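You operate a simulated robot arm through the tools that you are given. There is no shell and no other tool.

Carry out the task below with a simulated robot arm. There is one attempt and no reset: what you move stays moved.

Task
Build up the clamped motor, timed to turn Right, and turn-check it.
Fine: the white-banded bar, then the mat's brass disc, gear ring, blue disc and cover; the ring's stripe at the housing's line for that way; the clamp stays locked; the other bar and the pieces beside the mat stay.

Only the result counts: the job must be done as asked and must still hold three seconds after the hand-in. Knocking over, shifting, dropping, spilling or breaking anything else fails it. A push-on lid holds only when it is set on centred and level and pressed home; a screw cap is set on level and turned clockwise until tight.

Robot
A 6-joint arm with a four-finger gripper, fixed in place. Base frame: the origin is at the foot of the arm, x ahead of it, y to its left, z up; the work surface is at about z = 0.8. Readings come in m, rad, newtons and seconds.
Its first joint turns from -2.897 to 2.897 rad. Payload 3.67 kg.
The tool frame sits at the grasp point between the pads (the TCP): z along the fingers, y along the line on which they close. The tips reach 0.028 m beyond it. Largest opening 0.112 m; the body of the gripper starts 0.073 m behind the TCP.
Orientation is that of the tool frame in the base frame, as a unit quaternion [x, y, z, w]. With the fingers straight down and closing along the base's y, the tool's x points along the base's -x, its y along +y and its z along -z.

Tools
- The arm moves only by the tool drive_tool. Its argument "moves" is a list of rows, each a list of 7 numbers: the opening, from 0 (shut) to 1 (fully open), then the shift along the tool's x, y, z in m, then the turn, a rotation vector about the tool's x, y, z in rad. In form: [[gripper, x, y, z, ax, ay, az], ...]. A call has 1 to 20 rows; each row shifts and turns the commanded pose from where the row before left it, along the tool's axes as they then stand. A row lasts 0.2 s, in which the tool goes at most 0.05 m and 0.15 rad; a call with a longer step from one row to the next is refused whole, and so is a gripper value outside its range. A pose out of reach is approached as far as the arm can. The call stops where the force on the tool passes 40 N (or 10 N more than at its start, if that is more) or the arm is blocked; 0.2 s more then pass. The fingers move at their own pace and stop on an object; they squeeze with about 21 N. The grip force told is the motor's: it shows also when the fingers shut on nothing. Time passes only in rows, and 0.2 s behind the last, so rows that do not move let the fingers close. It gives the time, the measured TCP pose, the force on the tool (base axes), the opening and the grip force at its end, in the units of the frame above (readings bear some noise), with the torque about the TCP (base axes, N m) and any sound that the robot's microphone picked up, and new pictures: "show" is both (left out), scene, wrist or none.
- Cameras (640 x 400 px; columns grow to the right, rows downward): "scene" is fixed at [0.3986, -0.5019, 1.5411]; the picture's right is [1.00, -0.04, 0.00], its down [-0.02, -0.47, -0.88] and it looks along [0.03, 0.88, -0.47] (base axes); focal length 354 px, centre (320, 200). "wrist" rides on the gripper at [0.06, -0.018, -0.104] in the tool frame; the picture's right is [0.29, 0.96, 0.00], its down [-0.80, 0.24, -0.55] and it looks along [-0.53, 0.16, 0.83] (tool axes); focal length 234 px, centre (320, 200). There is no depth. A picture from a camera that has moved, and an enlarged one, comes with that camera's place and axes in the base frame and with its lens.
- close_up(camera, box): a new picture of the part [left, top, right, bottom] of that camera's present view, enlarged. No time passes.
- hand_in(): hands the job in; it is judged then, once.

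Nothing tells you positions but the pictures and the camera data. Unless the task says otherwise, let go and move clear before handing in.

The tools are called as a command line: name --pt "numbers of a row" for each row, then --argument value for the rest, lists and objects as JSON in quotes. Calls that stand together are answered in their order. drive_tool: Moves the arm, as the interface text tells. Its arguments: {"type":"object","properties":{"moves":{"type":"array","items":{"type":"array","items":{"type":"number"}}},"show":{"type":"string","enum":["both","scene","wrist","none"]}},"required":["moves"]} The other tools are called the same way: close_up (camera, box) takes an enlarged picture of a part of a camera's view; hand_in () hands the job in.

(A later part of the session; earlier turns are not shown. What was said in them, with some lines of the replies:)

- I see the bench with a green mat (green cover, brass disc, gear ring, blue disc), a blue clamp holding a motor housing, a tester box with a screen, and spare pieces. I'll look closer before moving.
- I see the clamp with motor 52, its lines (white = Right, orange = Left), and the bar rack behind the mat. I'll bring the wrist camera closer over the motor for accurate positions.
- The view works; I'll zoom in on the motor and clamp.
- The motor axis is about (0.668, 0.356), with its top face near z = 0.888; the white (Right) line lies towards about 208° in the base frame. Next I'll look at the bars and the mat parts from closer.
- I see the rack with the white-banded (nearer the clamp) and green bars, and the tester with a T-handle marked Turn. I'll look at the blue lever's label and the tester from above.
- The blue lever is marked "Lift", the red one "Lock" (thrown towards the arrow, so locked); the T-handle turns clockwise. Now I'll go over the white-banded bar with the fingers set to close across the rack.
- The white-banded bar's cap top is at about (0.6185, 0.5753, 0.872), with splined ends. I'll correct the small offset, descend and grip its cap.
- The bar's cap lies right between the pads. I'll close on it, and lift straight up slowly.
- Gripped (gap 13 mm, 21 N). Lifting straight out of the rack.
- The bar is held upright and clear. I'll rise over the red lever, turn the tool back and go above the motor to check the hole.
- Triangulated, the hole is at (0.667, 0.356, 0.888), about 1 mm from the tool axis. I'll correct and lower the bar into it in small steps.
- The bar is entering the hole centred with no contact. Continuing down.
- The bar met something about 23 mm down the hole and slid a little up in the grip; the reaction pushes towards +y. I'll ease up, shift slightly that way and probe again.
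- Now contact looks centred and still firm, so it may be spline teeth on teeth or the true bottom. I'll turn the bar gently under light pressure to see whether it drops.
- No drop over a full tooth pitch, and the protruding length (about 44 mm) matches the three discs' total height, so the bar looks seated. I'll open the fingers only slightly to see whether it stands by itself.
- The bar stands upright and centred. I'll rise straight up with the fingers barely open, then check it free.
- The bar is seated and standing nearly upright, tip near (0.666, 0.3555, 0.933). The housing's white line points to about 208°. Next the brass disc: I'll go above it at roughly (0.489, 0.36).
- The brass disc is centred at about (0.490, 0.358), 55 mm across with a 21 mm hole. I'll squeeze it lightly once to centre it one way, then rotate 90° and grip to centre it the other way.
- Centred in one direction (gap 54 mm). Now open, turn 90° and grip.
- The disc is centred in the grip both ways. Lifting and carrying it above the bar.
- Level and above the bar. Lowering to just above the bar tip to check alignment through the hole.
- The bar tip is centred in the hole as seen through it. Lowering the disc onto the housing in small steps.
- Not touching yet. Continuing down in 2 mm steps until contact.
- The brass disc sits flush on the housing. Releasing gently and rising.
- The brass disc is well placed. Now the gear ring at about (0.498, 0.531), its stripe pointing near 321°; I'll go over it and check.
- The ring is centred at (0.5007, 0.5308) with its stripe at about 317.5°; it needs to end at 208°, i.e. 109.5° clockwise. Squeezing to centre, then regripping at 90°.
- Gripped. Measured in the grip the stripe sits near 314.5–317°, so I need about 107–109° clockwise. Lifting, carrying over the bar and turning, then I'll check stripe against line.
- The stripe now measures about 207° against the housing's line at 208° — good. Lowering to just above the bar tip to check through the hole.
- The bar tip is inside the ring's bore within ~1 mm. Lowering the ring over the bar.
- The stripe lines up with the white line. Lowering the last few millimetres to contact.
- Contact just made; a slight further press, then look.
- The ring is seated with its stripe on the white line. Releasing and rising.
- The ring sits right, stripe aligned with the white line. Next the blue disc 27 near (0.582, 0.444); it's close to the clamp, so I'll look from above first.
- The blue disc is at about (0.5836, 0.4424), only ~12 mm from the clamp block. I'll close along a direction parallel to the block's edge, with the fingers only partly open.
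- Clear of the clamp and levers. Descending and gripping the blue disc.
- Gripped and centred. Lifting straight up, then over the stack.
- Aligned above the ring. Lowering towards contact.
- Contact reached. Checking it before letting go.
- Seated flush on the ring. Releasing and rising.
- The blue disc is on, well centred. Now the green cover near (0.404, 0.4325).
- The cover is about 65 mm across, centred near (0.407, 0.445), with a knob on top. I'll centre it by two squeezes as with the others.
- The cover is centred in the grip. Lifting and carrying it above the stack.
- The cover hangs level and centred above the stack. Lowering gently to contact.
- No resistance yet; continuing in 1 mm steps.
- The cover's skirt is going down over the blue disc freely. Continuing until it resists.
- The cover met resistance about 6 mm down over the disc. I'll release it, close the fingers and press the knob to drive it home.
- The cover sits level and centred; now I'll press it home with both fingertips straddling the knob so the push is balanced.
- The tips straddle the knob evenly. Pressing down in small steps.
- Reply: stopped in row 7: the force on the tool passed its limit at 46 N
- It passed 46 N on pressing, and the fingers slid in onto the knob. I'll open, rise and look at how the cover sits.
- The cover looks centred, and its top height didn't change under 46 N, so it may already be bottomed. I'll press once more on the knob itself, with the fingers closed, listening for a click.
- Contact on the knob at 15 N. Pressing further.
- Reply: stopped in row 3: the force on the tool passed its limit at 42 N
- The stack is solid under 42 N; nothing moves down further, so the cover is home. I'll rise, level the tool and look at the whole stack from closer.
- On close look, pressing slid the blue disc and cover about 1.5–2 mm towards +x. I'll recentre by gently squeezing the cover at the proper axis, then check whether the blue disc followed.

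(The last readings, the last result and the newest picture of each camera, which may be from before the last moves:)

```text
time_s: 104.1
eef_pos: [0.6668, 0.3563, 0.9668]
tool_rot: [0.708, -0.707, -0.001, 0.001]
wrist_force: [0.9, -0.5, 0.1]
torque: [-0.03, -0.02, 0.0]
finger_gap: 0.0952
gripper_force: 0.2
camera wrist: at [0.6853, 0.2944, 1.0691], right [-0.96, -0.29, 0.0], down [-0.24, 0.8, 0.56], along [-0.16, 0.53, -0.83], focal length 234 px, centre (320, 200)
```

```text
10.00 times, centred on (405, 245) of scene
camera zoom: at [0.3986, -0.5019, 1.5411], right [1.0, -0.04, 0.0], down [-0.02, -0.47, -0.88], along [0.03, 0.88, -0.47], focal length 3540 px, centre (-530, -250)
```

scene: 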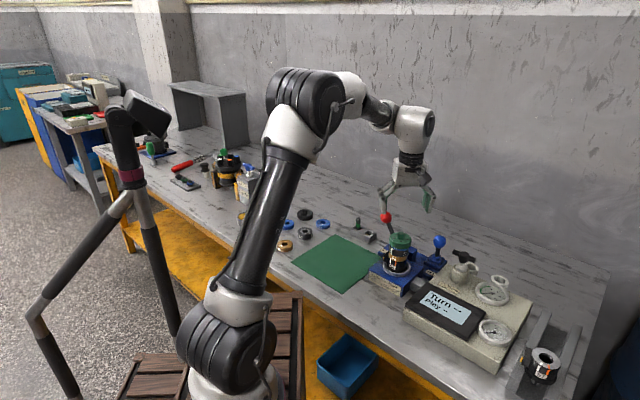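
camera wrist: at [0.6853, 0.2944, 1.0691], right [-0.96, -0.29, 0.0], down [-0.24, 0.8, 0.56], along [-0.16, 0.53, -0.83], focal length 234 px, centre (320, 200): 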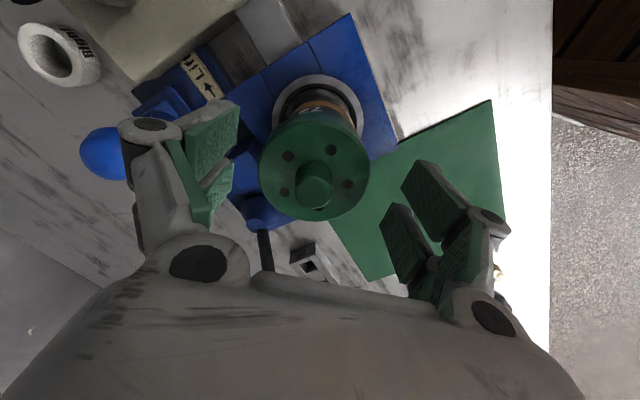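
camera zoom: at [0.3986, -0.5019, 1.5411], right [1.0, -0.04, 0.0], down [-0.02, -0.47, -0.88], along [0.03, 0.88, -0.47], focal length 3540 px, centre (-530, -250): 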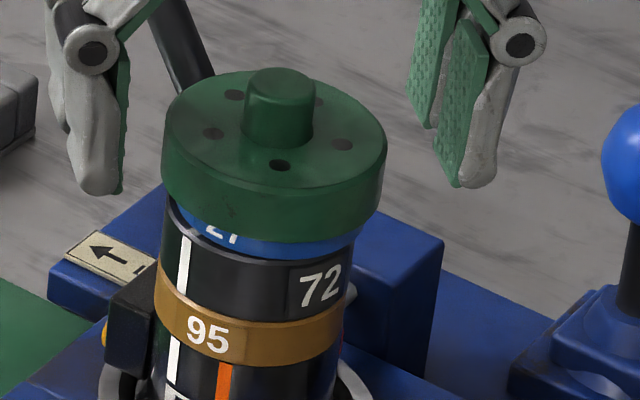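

The cover is about 3 mm towards +x of the tool axis. Adjusting the axis by 1 mm and squeezing it back.

drive_tool --pt "0.85 0 -0.0009 0 0 0 0" --pt "0.7 0 0 0 0 0 0" --pt "0.62 0 0 0 0 0 0" --pt "0.58 0 0 0 0 0 0" --pt "0.56 0 0 0 0 0 0" --pt "0.5 0 0 0 0 0 0" --pt "0.4 0 0 0 0 0 0" --pt "0.4 0 0 0 0 0 0" --show "wrist"

close_up --camera "scene" --box '[390, 238, 416, 262]'

close_up --camera "wrist" --box '[250, 90, 390, 220]'

```text
time_s: 105.9
eef_pos: [0.6684, 0.3561, 0.9668]
tool_rot: [0.708, -0.707, -0.002, 0.0]
wrist_force: [3.1, 0.7, 2.8]
torque: [0.05, -0.15, 0.0]
finger_gap: 0.0621
gripper_force: 20.9
camera wrist: at [0.6862, 0.2944, 1.0696], right [-0.96, -0.29, 0.0], down [-0.24, 0.8, 0.56], along [-0.16, 0.53, -0.83], focal length 234 px, centre (320, 200)
```

wrist: 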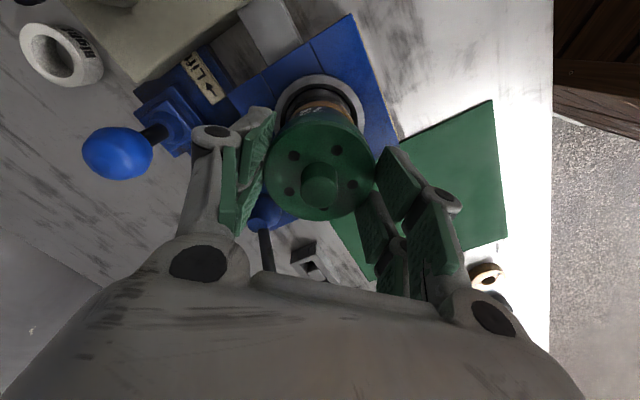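

```text
16.00 times, centred on (403, 250) of scene
camera zoom: at [0.3986, -0.5019, 1.5411], right [1.0, -0.04, 0.0], down [-0.02, -0.47, -0.88], along [0.03, 0.88, -0.47], focal length 5664 px, centre (-1008, -600)
```

zoom: 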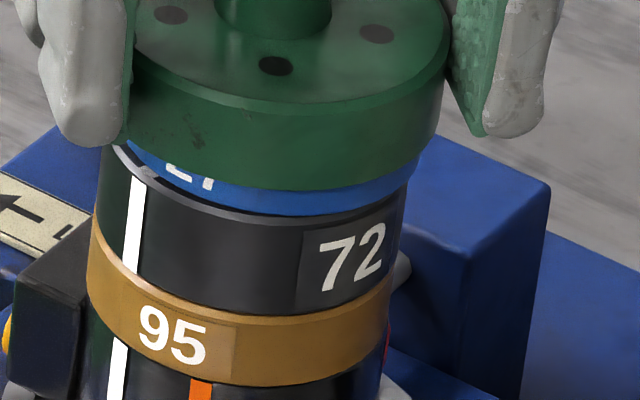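

```text
3.08 times, centred on (320, 155) of wrist
camera zoom: at [0.6862, 0.2944, 1.0696], right [-0.96, -0.29, 0.0], down [-0.24, 0.8, 0.56], along [-0.16, 0.53, -0.83], focal length 720 px, centre (320, 338)
```

zoom: 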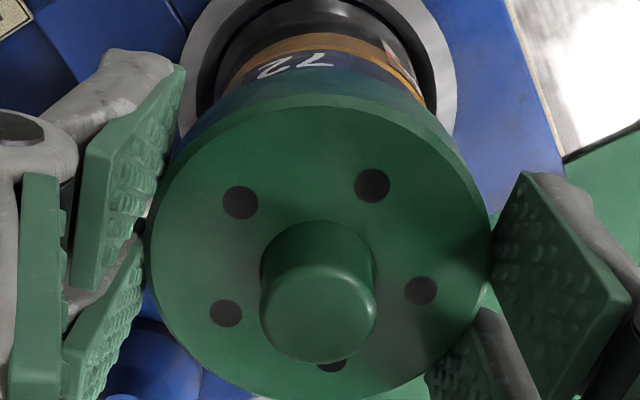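

The cover is recentred and the blue disc followed partly. A slight overshoot and return will bring the disc closer to centre.

drive_tool --pt "0.4 0 0.0008 0 0 0 0" --pt "0.4 0 0.0006 0 0 0 0" --pt "0.4 0 0 0 0 0 0" --pt "0.4 0 -0.001 0 0 0 0" --pt "0.4 0 0 0 0 0 0" --show "none"

close_up --camera "scene" --box '[390, 238, 416, 262]'

```text
time_s: 107.1
eef_pos: [0.6675, 0.3559, 0.9654]
tool_rot: [-0.706, 0.708, 0.001, -0.001]
wrist_force: [-2.2, -0.8, 2.8]
torque: [0.11, 0.09, 0.08]
finger_gap: 0.062
gripper_force: 20.7
```

```text
16.00 times, centred on (403, 250) of scene
camera zoom: at [0.3986, -0.5019, 1.5411], right [1.0, -0.04, 0.0], down [-0.02, -0.47, -0.88], along [0.03, 0.88, -0.47], focal length 5664 px, centre (-1008, -600)
```

zoom: 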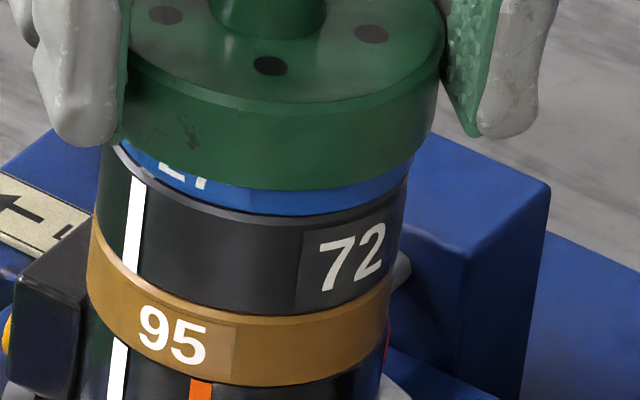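

Now well centred. I'll press it straight down while held, then release.

drive_tool --pt "0.4 0 0 0.001 0 0 0" --pt "0.4 0 0 0.001 0 0 0" --pt "0.4 0 0 0.001 0 0 0" --pt "0.4 0 0 0 0 0 0" --show "none"

close_up --camera "scene" --box '[390, 238, 416, 262]'

```text
time_s: 108.1
eef_pos: [0.6665, 0.357, 0.9645]
tool_rot: [0.707, -0.707, -0.001, 0.0]
wrist_force: [-0.6, 6.4, 15.5]
torque: [0.16, 0.02, -0.03]
finger_gap: 0.0618
gripper_force: 20.9
```

```text
16.00 times, centred on (403, 250) of scene
camera zoom: at [0.3986, -0.5019, 1.5411], right [1.0, -0.04, 0.0], down [-0.02, -0.47, -0.88], along [0.03, 0.88, -0.47], focal length 5664 px, centre (-1008, -600)
```

zoom: 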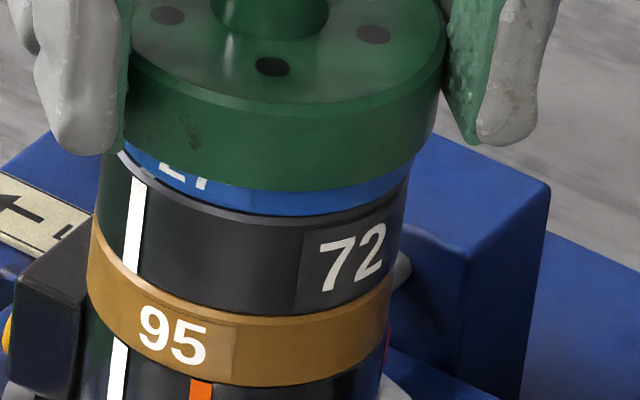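

The stack is complete, centred and with the stripe on the white line. Releasing, then moving over the tester's T-handle to look at it.

drive_tool --pt "0.65 0 0 0 0 0 0" --pt "0.75 0 0 0 0 0 0" --pt "0.75 0 0 -0.01 0 0 0" --pt "0.75 0 0 -0.04 0 0 0" --pt "0.9 0 0 -0.045 0 0 0" --pt "1 0.01625 -0.042 0 0 0 0" --pt "1 0.01625 -0.042 0 0 0 0" --pt "1 0.01625 -0.042 0 0 0 0" --pt "1 0.01625 -0.042 0 0 0 0" --pt "1 0 0 0 0 0 0"

close_up --camera "scene" --box '[380, 225, 420, 275]'

close_up --camera "wrist" --box '[230, 60, 430, 220]'

```text
time_s: 110.3
eef_pos: [0.836, 0.2903, 1.0599]
tool_rot: [0.707, -0.707, -0.001, 0.001]
wrist_force: [0.5, 0.4, 0.2]
torque: [-0.03, -0.01, 0.02]
finger_gap: 0.1117
gripper_force: 0.0
camera wrist: at [0.8542, 0.2288, 1.1623], right [-0.96, -0.29, 0.0], down [-0.24, 0.8, 0.56], along [-0.16, 0.53, -0.83], focal length 234 px, centre (320, 200)
```

scene: 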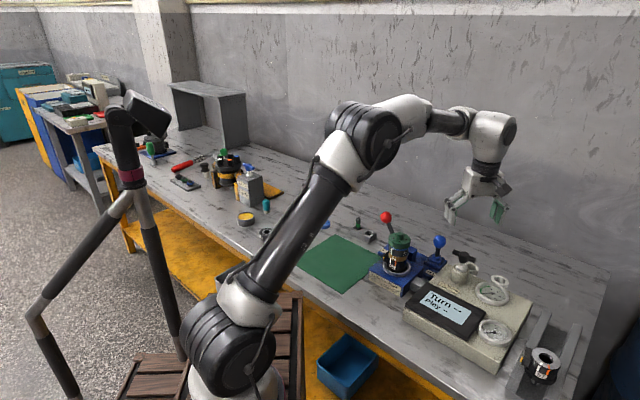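
wrist: 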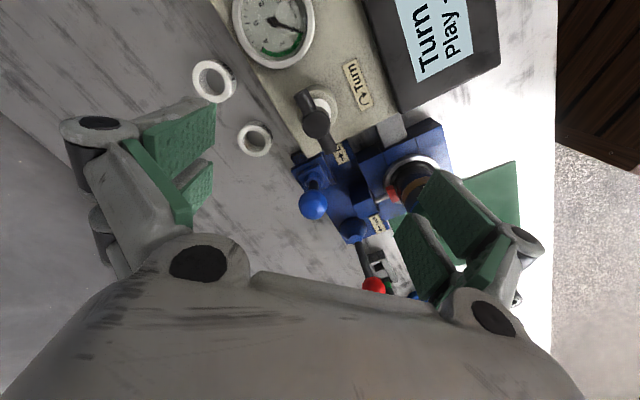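

```text
8.00 times, centred on (400, 250) of scene
camera zoom: at [0.3986, -0.5019, 1.5411], right [1.0, -0.04, 0.0], down [-0.02, -0.47, -0.88], along [0.03, 0.88, -0.47], focal length 2832 px, centre (-320, -200)
```

zoom: 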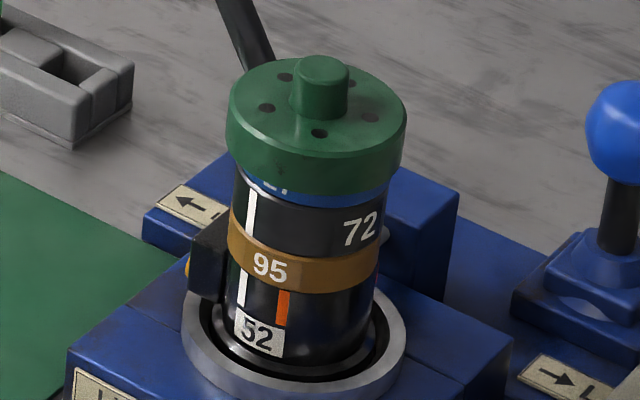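

```text
2.50 times, centred on (330, 140) of wrist
camera zoom: at [0.8542, 0.2288, 1.1623], right [-0.96, -0.29, 0.0], down [-0.24, 0.8, 0.56], along [-0.16, 0.53, -0.83], focal length 585 px, centre (295, 350)
```

zoom: 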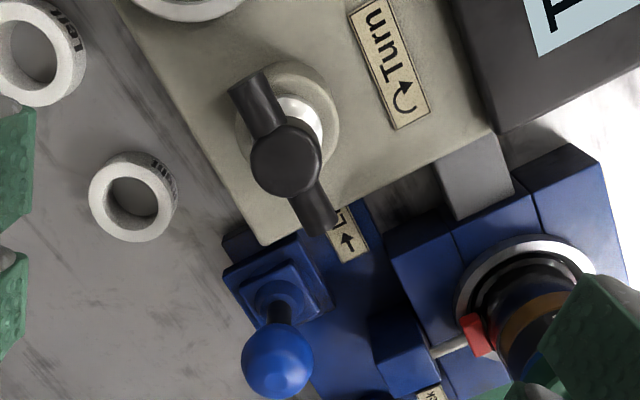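

The stack stands well. The T-handle hub is near (0.8385, 0.2925, 0.927) with its bar along about 136°. I'll align the fingers across the bar, leaving range for clockwise turning.

drive_tool --pt "1 -0.0022 -0.0025 0 0 0 0" --pt "0.55 0 0 0 0 0 -0.134" --pt "0.55 0 0 0 0 0 -0.134" --pt "0.55 0 0 0 0 0 -0.134" --pt "0.55 0 0 0 0 0 -0.134" --pt "0.55 0 0 0 0 0 -0.134" --pt "0.55 0 0 0 0 0 -0.134" --pt "0.55 0 0 0.04 0 0 0" --pt "0.55 0 0 0.03 0 0 0" --pt "0.55 0 0 0 0 0 0"

close_up --camera "wrist" --box '[240, 80, 400, 230]'

close_up --camera "scene" --box '[425, 220, 525, 310]'

```text
time_s: 112.5
eef_pos: [0.8375, 0.2932, 0.9877]
tool_rot: [0.928, -0.373, -0.001, 0.0]
wrist_force: [1.0, -1.0, -0.4]
torque: [-0.01, 0.02, 0.0]
finger_gap: 0.0616
gripper_force: 0.1
camera wrist: at [0.8934, 0.2633, 1.0909], right [-0.46, -0.89, 0.0], down [-0.74, 0.38, 0.56], along [-0.49, 0.25, -0.83], focal length 234 px, centre (320, 200)
```

scene: 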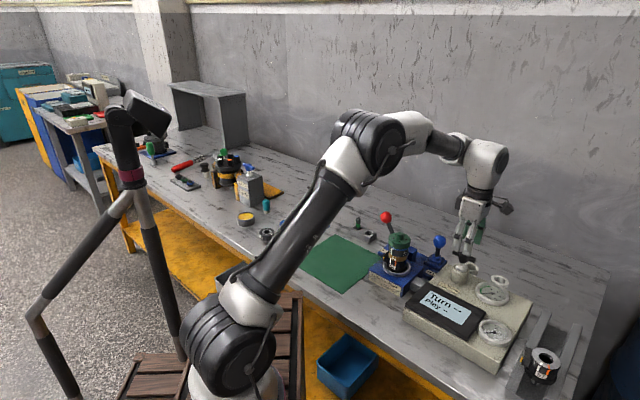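
wrist: 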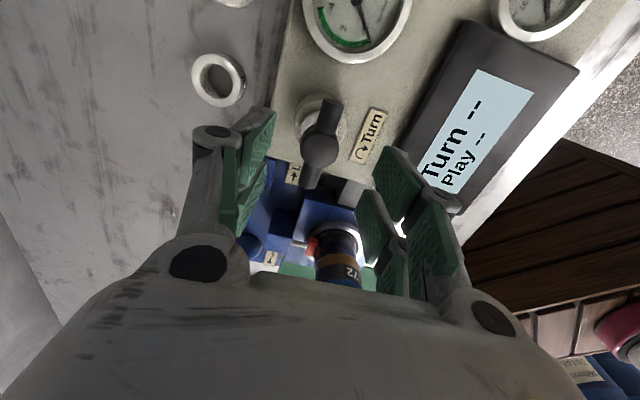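

```text
2.67 times, centred on (320, 155) of wrist
camera zoom: at [0.8934, 0.2633, 1.0909], right [-0.46, -0.89, 0.0], down [-0.74, 0.38, 0.56], along [-0.49, 0.25, -0.83], focal length 624 px, centre (320, 320)
```

zoom: 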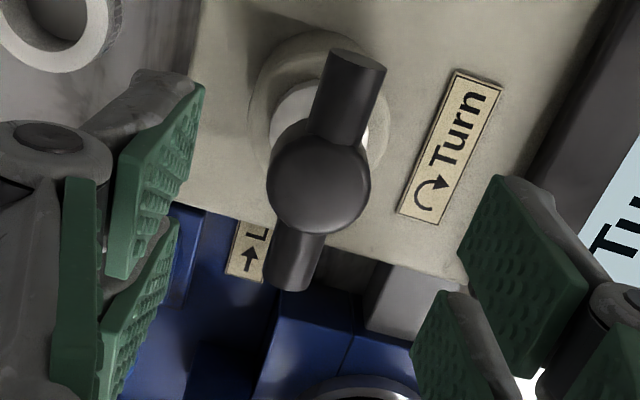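

```text
4.44 times, centred on (475, 265) of scene
camera zoom: at [0.3986, -0.5019, 1.5411], right [1.0, -0.04, 0.0], down [-0.02, -0.47, -0.88], along [0.03, 0.88, -0.47], focal length 1573 px, centre (-369, -89)
```

zoom: 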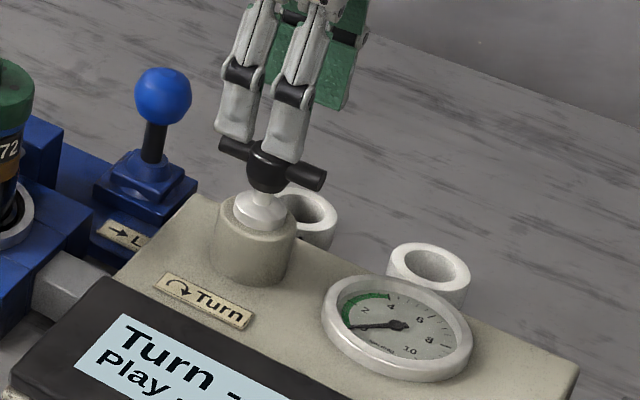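

The fingers are aligned across the T-bar and centred over the hub. Descending and gripping it.

drive_tool --pt "0.55 0 0 0.025 0 0 0" --pt "0.55 0 0 0.015 0 0 0" --pt "0.55 0 0 0.009 0 0 0" --pt "0.55 0 0 0 0 0 0" --pt "0 0 0 0 0 0 0" --pt "0 0 0 0 0 0 0" --pt "0 0 0 0 0 0 0"

close_up --camera "wrist" --box '[240, 80, 400, 230]'

close_up --camera "scene" --box '[425, 220, 525, 310]'

```text
time_s: 114.1
eef_pos: [0.837, 0.294, 0.9384]
tool_rot: [0.927, -0.374, -0.002, 0.0]
wrist_force: [3.2, 1.8, -2.0]
torque: [0.01, -0.23, -0.07]
finger_gap: 0.0251
gripper_force: 44.7
camera wrist: at [0.8939, 0.2636, 1.0421], right [-0.46, -0.89, 0.0], down [-0.74, 0.38, 0.56], along [-0.49, 0.25, -0.83], focal length 234 px, centre (320, 200)
```

scene: 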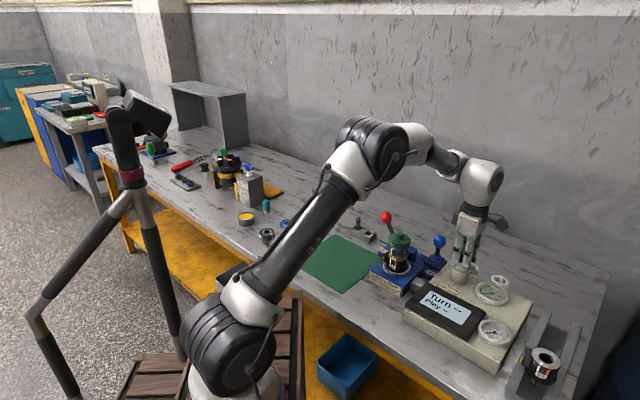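
wrist: 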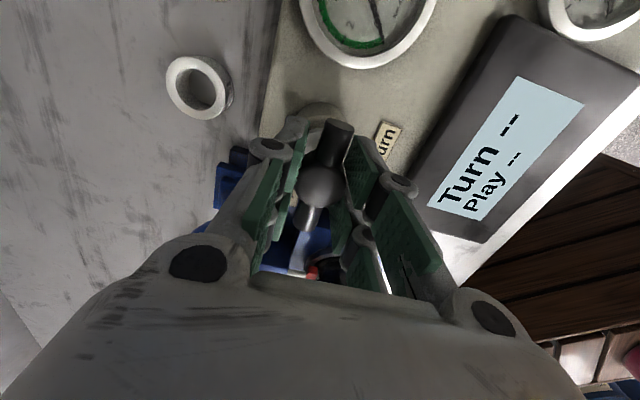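

```text
2.67 times, centred on (320, 155) of wrist
camera zoom: at [0.8939, 0.2636, 1.0421], right [-0.46, -0.89, 0.0], down [-0.74, 0.38, 0.56], along [-0.49, 0.25, -0.83], focal length 624 px, centre (320, 320)
```

zoom: 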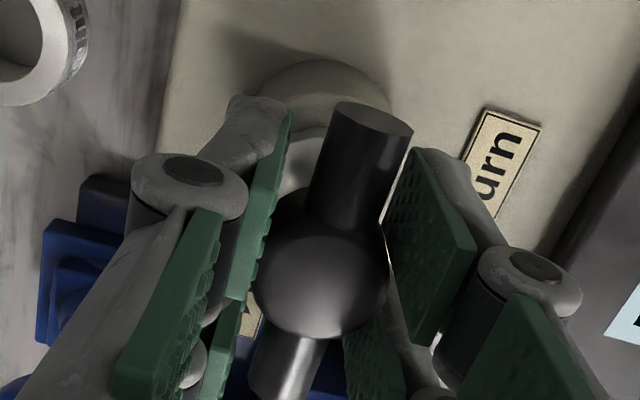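

```text
4.44 times, centred on (475, 265) of scene
camera zoom: at [0.3986, -0.5019, 1.5411], right [1.0, -0.04, 0.0], down [-0.02, -0.47, -0.88], along [0.03, 0.88, -0.47], focal length 1573 px, centre (-369, -89)
```

zoom: 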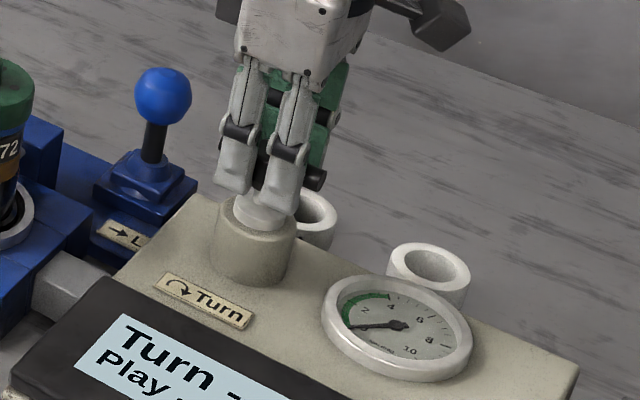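

Hub gripped. Turning clockwise gradually, watching the screen, gauge, torque and sounds.

drive_tool --pt "0 0 0 0 0 0 0.08" --pt "0 0 0 0 0 0 0.08" --pt "0 0 0 0 0 0 0.08" --pt "0 0 0 0 0 0 0.08" --pt "0 0 0 0 0 0 0.08" --pt "0 0 0 0 0 0 0"

close_up --camera "scene" --box '[380, 220, 525, 360]'

close_up --camera "wrist" --box '[240, 80, 400, 230]'

```text
time_s: 115.5
eef_pos: [0.8376, 0.2939, 0.9376]
tool_rot: [0.835, -0.551, -0.001, 0.001]
wrist_force: [5.9, 7.8, -1.2]
torque: [0.52, 0.0, 0.02]
finger_gap: 0.0251
gripper_force: 45.2
camera wrist: at [0.8785, 0.2441, 1.0421], right [-0.77, -0.64, 0.0], down [-0.53, 0.64, 0.56], along [-0.36, 0.43, -0.83], focal length 234 px, centre (320, 200)
```

scene: 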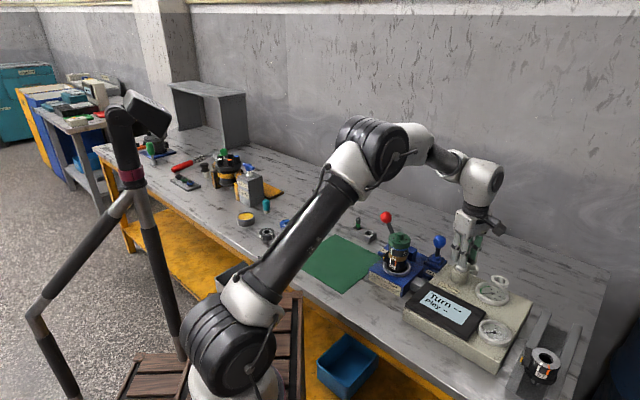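
wrist: 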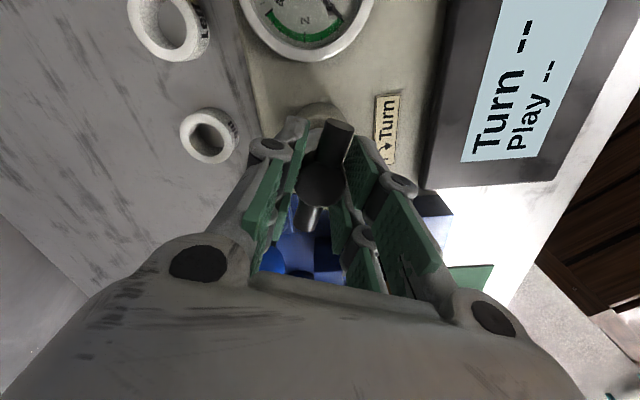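

```text
2.86 times, centred on (452, 290) of scene
camera zoom: at [0.3986, -0.5019, 1.5411], right [1.0, -0.04, 0.0], down [-0.02, -0.47, -0.88], along [0.03, 0.88, -0.47], focal length 1011 px, centre (-59, -57)
```

zoom: 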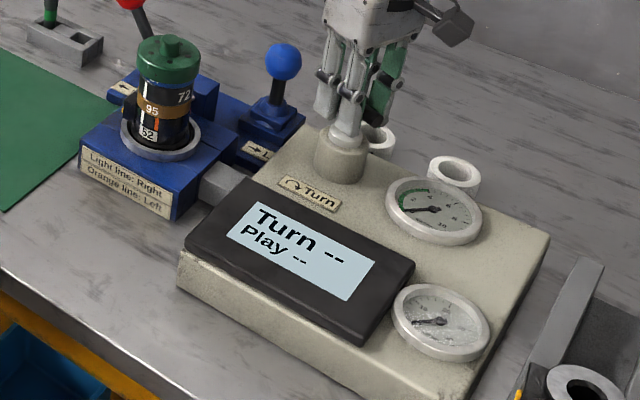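

```text
2.67 times, centred on (320, 155) of wrist
camera zoom: at [0.8785, 0.2441, 1.0421], right [-0.77, -0.64, 0.0], down [-0.53, 0.64, 0.56], along [-0.36, 0.43, -0.83], focal length 624 px, centre (320, 320)
```

zoom: 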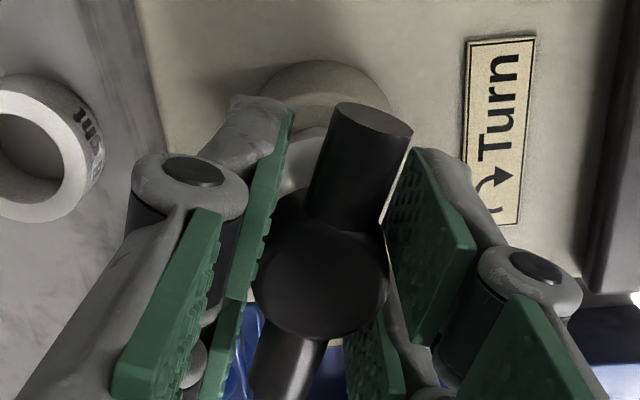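

The handle turns with the gripper. Continuing clockwise.

drive_tool --pt "0 0 0 0 0 0 0.1" --pt "0 0 0 0 0 0 0.1" --pt "0 0 0 0 0 0 0.1" --pt "0 0 0 0 0 0 0.1" --pt "0 0 0 0 0 0 0.1" --pt "0 0 0 0 0 0 0.1" --pt "0 0 0 0 0 0 0.1" --pt "0 0 0 0 0 0 0.1" --pt "0 0 0 0 0 0 0"

close_up --camera "scene" --box '[380, 220, 525, 360]'

```text
time_s: 117.5
eef_pos: [0.8375, 0.2932, 0.9389]
tool_rot: [-0.554, 0.832, 0.001, 0.0]
wrist_force: [10.1, 11.7, 4.0]
torque: [0.43, -0.27, -0.01]
finger_gap: 0.0249
gripper_force: 44.7
camera wrist: at [0.8321, 0.2299, 1.0422], right [-0.99, 0.1, 0.0], down [0.09, 0.83, 0.55], along [0.06, 0.55, -0.83], focal length 234 px, centre (320, 200)
```

scene: 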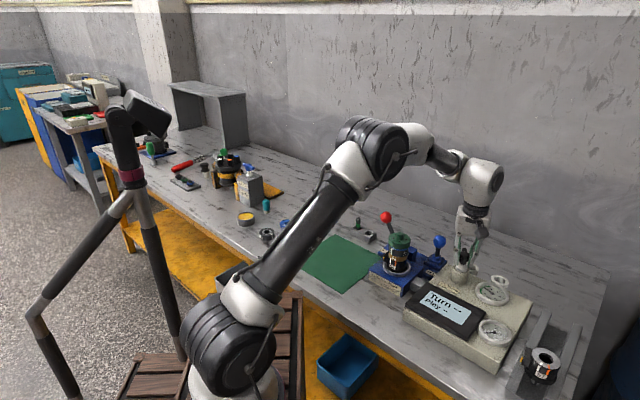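
wrist: 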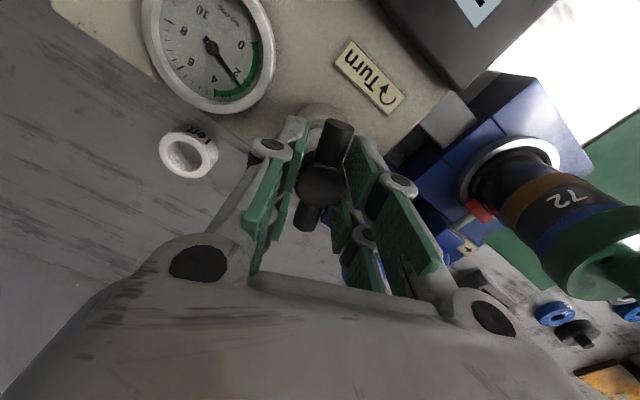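

```text
2.86 times, centred on (452, 290) of scene
camera zoom: at [0.3986, -0.5019, 1.5411], right [1.0, -0.04, 0.0], down [-0.02, -0.47, -0.88], along [0.03, 0.88, -0.47], focal length 1011 px, centre (-59, -57)
```

zoom: 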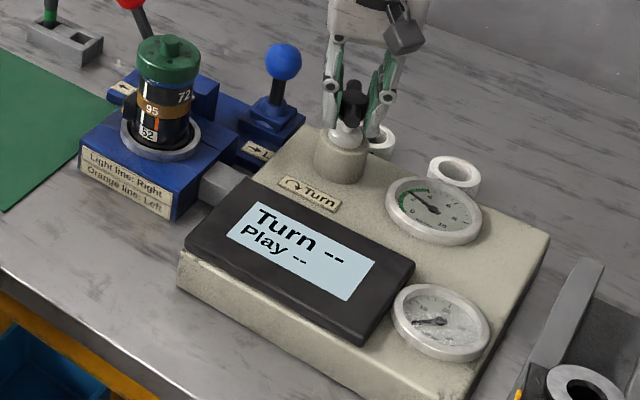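

The gauge now reads about 2, within its green band. Continuing to turn, easing the tool slightly towards the handle's axis.

drive_tool --pt "0 -0.0008 -0.0002 0 0 0 0" --pt "0 0 0 0 0 0 0.1" --pt "0 0 0 0 0 0 0.1" --pt "0 0 0 0 0 0 0.1" --pt "0 0 0 0 0 0 0.1" --pt "0 0 0 0 0 0 0" --show "wrist"

close_up --camera "scene" --box '[380, 220, 525, 360]'

close_up --camera "scene" --box '[470, 265, 520, 310]'

```text
time_s: 118.9
eef_pos: [0.8379, 0.2935, 0.9379]
tool_rot: [-0.378, 0.926, 0.001, 0.0]
wrist_force: [7.9, 4.7, 8.3]
torque: [0.19, -0.4, 0.0]
finger_gap: 0.0252
gripper_force: 44.8
camera wrist: at [0.8085, 0.2372, 1.0423], right [-0.88, 0.48, 0.0], down [0.4, 0.73, 0.55], along [0.27, 0.49, -0.83], focal length 234 px, centre (320, 200)
```

wrist: 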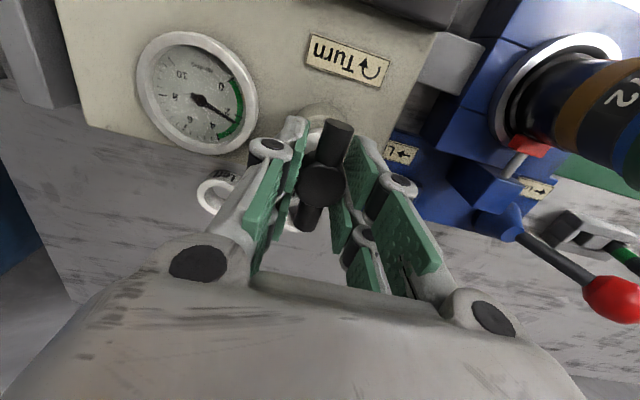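

```text
2.86 times, centred on (452, 290) of scene
camera zoom: at [0.3986, -0.5019, 1.5411], right [1.0, -0.04, 0.0], down [-0.02, -0.47, -0.88], along [0.03, 0.88, -0.47], focal length 1011 px, centre (-59, -57)
```

zoom: 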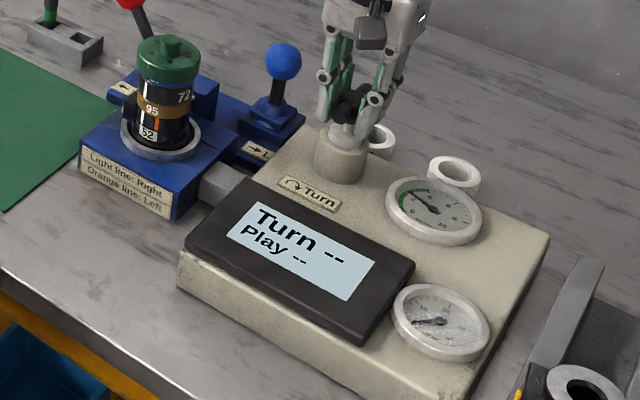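

```text
8.89 times, centred on (495, 288) of scene
camera zoom: at [0.3986, -0.5019, 1.5411], right [1.0, -0.04, 0.0], down [-0.02, -0.47, -0.88], along [0.03, 0.88, -0.47], focal length 3147 px, centre (-1236, -578)
```

zoom: 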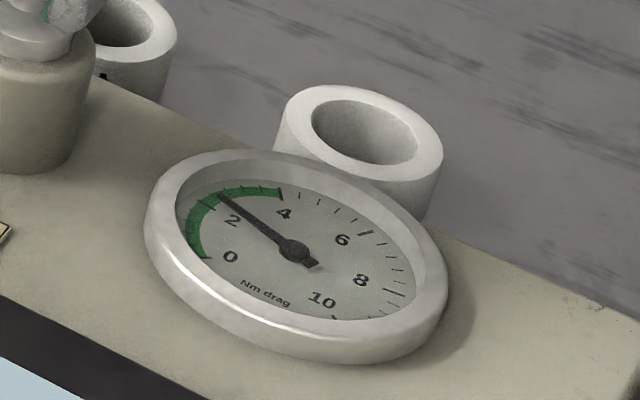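

The gauge reads about 2 Nm drag, in the green. The screen still shows dashes, so I keep turning.

drive_tool --pt "0 0 0 0 0 0 0.1" --pt "0 0 0 0 0 0 0.1" --pt "0 0 0 0 0 0 0.1" --pt "0 0 0 0 0 0 0.1" --pt "0 0 0 0 0 0 0.1" --pt "0 0 0 0 0 0 0.1" --pt "0 0 0 0 0 0 0.1" --pt "0 0 0 0 0 0 0.1" --pt "0 0 0 0 0 0 0" --show "wrist"

close_up --camera "scene" --box '[380, 220, 525, 360]'

```text
time_s: 120.9
eef_pos: [0.838, 0.2935, 0.938]
tool_rot: [0.013, 1.0, 0.0, -0.001]
wrist_force: [7.8, -4.4, 3.4]
torque: [-0.19, 0.56, 0.0]
finger_gap: 0.025
gripper_force: 44.2
camera wrist: at [0.7785, 0.2754, 1.0424], right [-0.26, 0.96, 0.0], down [0.8, 0.22, 0.55], along [0.53, 0.15, -0.83], focal length 234 px, centre (320, 200)
```

wrist: 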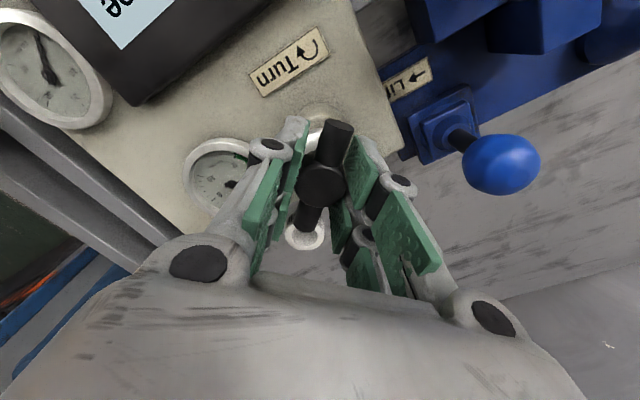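

```text
2.86 times, centred on (452, 290) of scene
camera zoom: at [0.3986, -0.5019, 1.5411], right [1.0, -0.04, 0.0], down [-0.02, -0.47, -0.88], along [0.03, 0.88, -0.47], focal length 1011 px, centre (-59, -57)
```

zoom: 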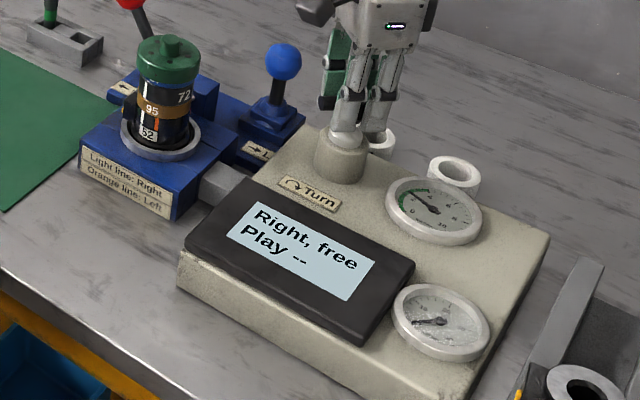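

The screen now reads "Right, free" — the turn-check passed (Play belongs to the Lift check, which isn't asked). Releasing the handle and rising clear.

drive_tool --pt "0.3 0 0 0 0 0 0" --pt "0.5 0 0 0 0 0 0" --pt "0.55 0 0 0 0 0 0" --pt "0.55 0 0 -0.01 0 0 0" --pt "0.55 0 0 -0.04 0 0 0" --pt "0.55 0 0 -0.05 0 0 0" --pt "0.55 0 0 -0.05 0 0 0" --pt "0.55 0.05 0 0 0 0 0" --pt "0.55 0.05 0 0 0 0 0" --pt "0.55 0.04 0 0 0 0 0" --pt "0.55 0 0 0 0 0 0"

close_up --camera "scene" --box '[380, 220, 525, 360]'

close_up --camera "scene" --box '[380, 225, 425, 275]'

close_up --camera "scene" --box '[230, 190, 400, 300]'

close_up --camera "scene" --box '[430, 280, 490, 335]'

```text
time_s: 123.3
eef_pos: [0.6972, 0.2962, 1.0889]
tool_rot: [0.012, 1.0, 0.0, -0.001]
wrist_force: [-0.7, 0.5, 0.4]
torque: [-0.03, 0.01, 0.01]
finger_gap: 0.0614
gripper_force: 0.0
camera wrist: at [0.6381, 0.2778, 1.1929], right [-0.26, 0.96, 0.0], down [0.8, 0.22, 0.55], along [0.53, 0.15, -0.83], focal length 234 px, centre (320, 200)
```

scene: 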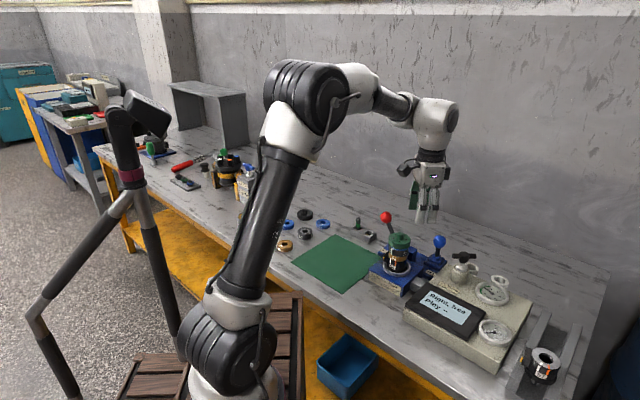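
wrist: 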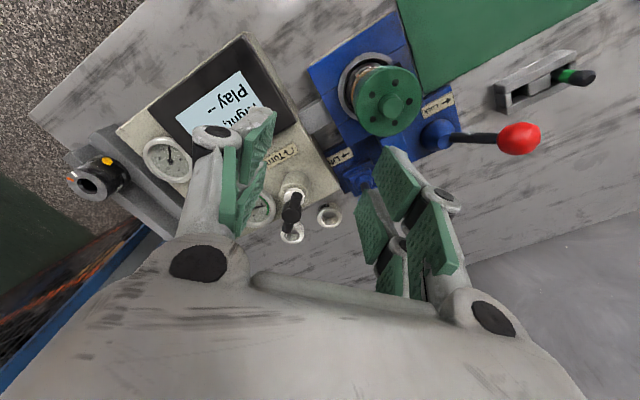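

```text
2.86 times, centred on (452, 290) of scene
camera zoom: at [0.3986, -0.5019, 1.5411], right [1.0, -0.04, 0.0], down [-0.02, -0.47, -0.88], along [0.03, 0.88, -0.47], focal length 1011 px, centre (-59, -57)
```

zoom: 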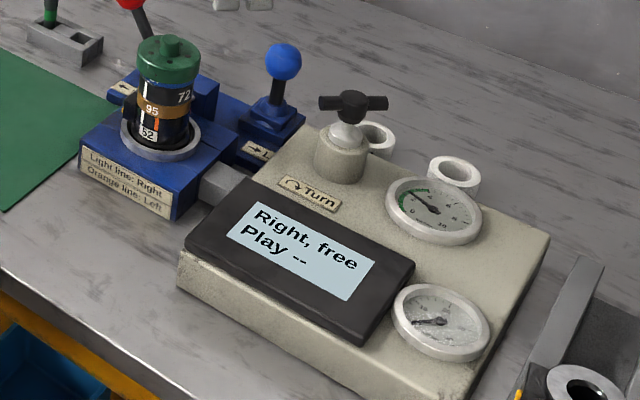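

```text
8.00 times, centred on (402, 250) of scene
camera zoom: at [0.3986, -0.5019, 1.5411], right [1.0, -0.04, 0.0], down [-0.02, -0.47, -0.88], along [0.03, 0.88, -0.47], focal length 2832 px, centre (-340, -200)
```

zoom: 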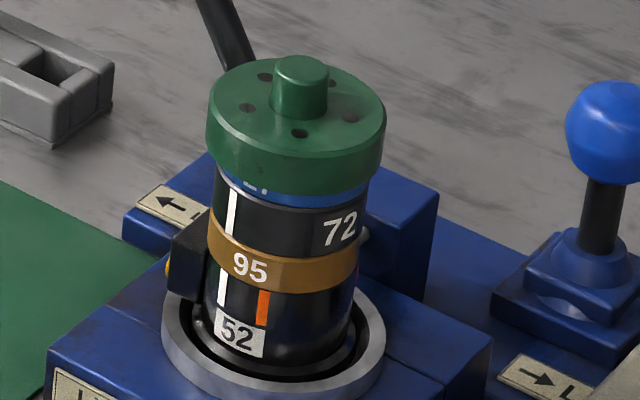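

```text
3.64 times, centred on (315, 245) of scene
camera zoom: at [0.3986, -0.5019, 1.5411], right [1.0, -0.04, 0.0], down [-0.02, -0.47, -0.88], along [0.03, 0.88, -0.47], focal length 1287 px, centre (338, 36)
```

zoom: 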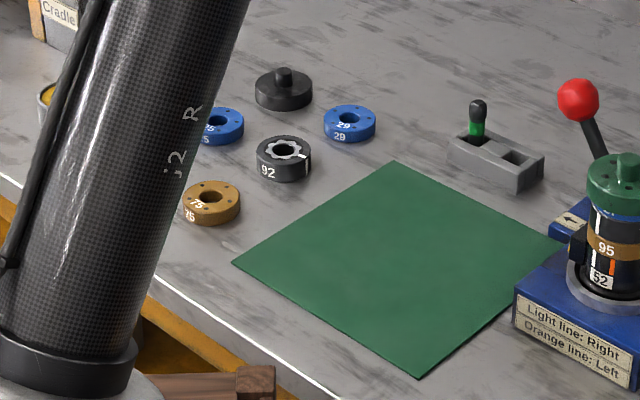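

```text
7.27 times, centred on (460, 308) of scene
camera zoom: at [0.3986, -0.5019, 1.5411], right [1.0, -0.04, 0.0], down [-0.02, -0.47, -0.88], along [0.03, 0.88, -0.47], focal length 2574 px, centre (-698, -582)
```

zoom: 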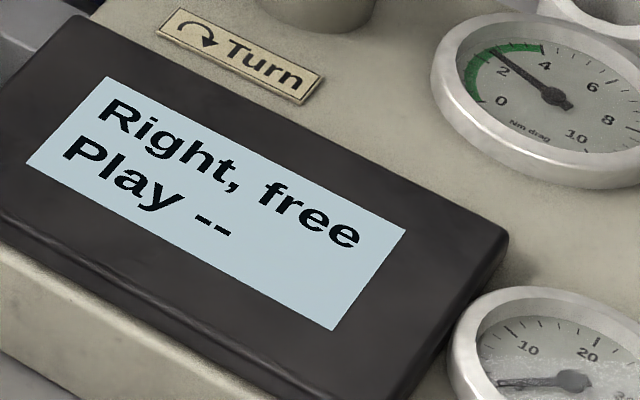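

The screen reads "Right, free", the stack is complete with the stripe on the white line, the clamp is still locked, and the other bar and spare pieces are untouched. The arm is clear, so I hand in.

hand_in

```text
The job is handed in.
```

The motor is built up in the clamp, and the turn-check came out right: the tester's screen reads "Right, free" with drag at about 2 Nm, in the gauge's green band.

- **Stack:** the white-banded bar is seated first. The brass disc (95), gear ring (72), blue disc (27) and green cover follow in that order.
- **Timing:** the ring's stripe lines up with the housing's light line, which is the one marked Right.
- **Cover:** pressing it down slid the cover and blue disc about 2 mm sideways. I moved them back to centre and pressed the cover again. It did not go any lower under more than 40 N and I heard no click, so I took it as fully home with a few millimetres of the blue disc still showing.
- **Left alone:** I did not touch the lock lever, the green-banded bar or the pieces beside the mat.
- **Play check:** the screen's "Play" line still shows dashes. I took that as belonging to the Lift lever, which you didn't ask for, so I left it.

The arm let go and moved clear before I handed in. No verdict has come back.
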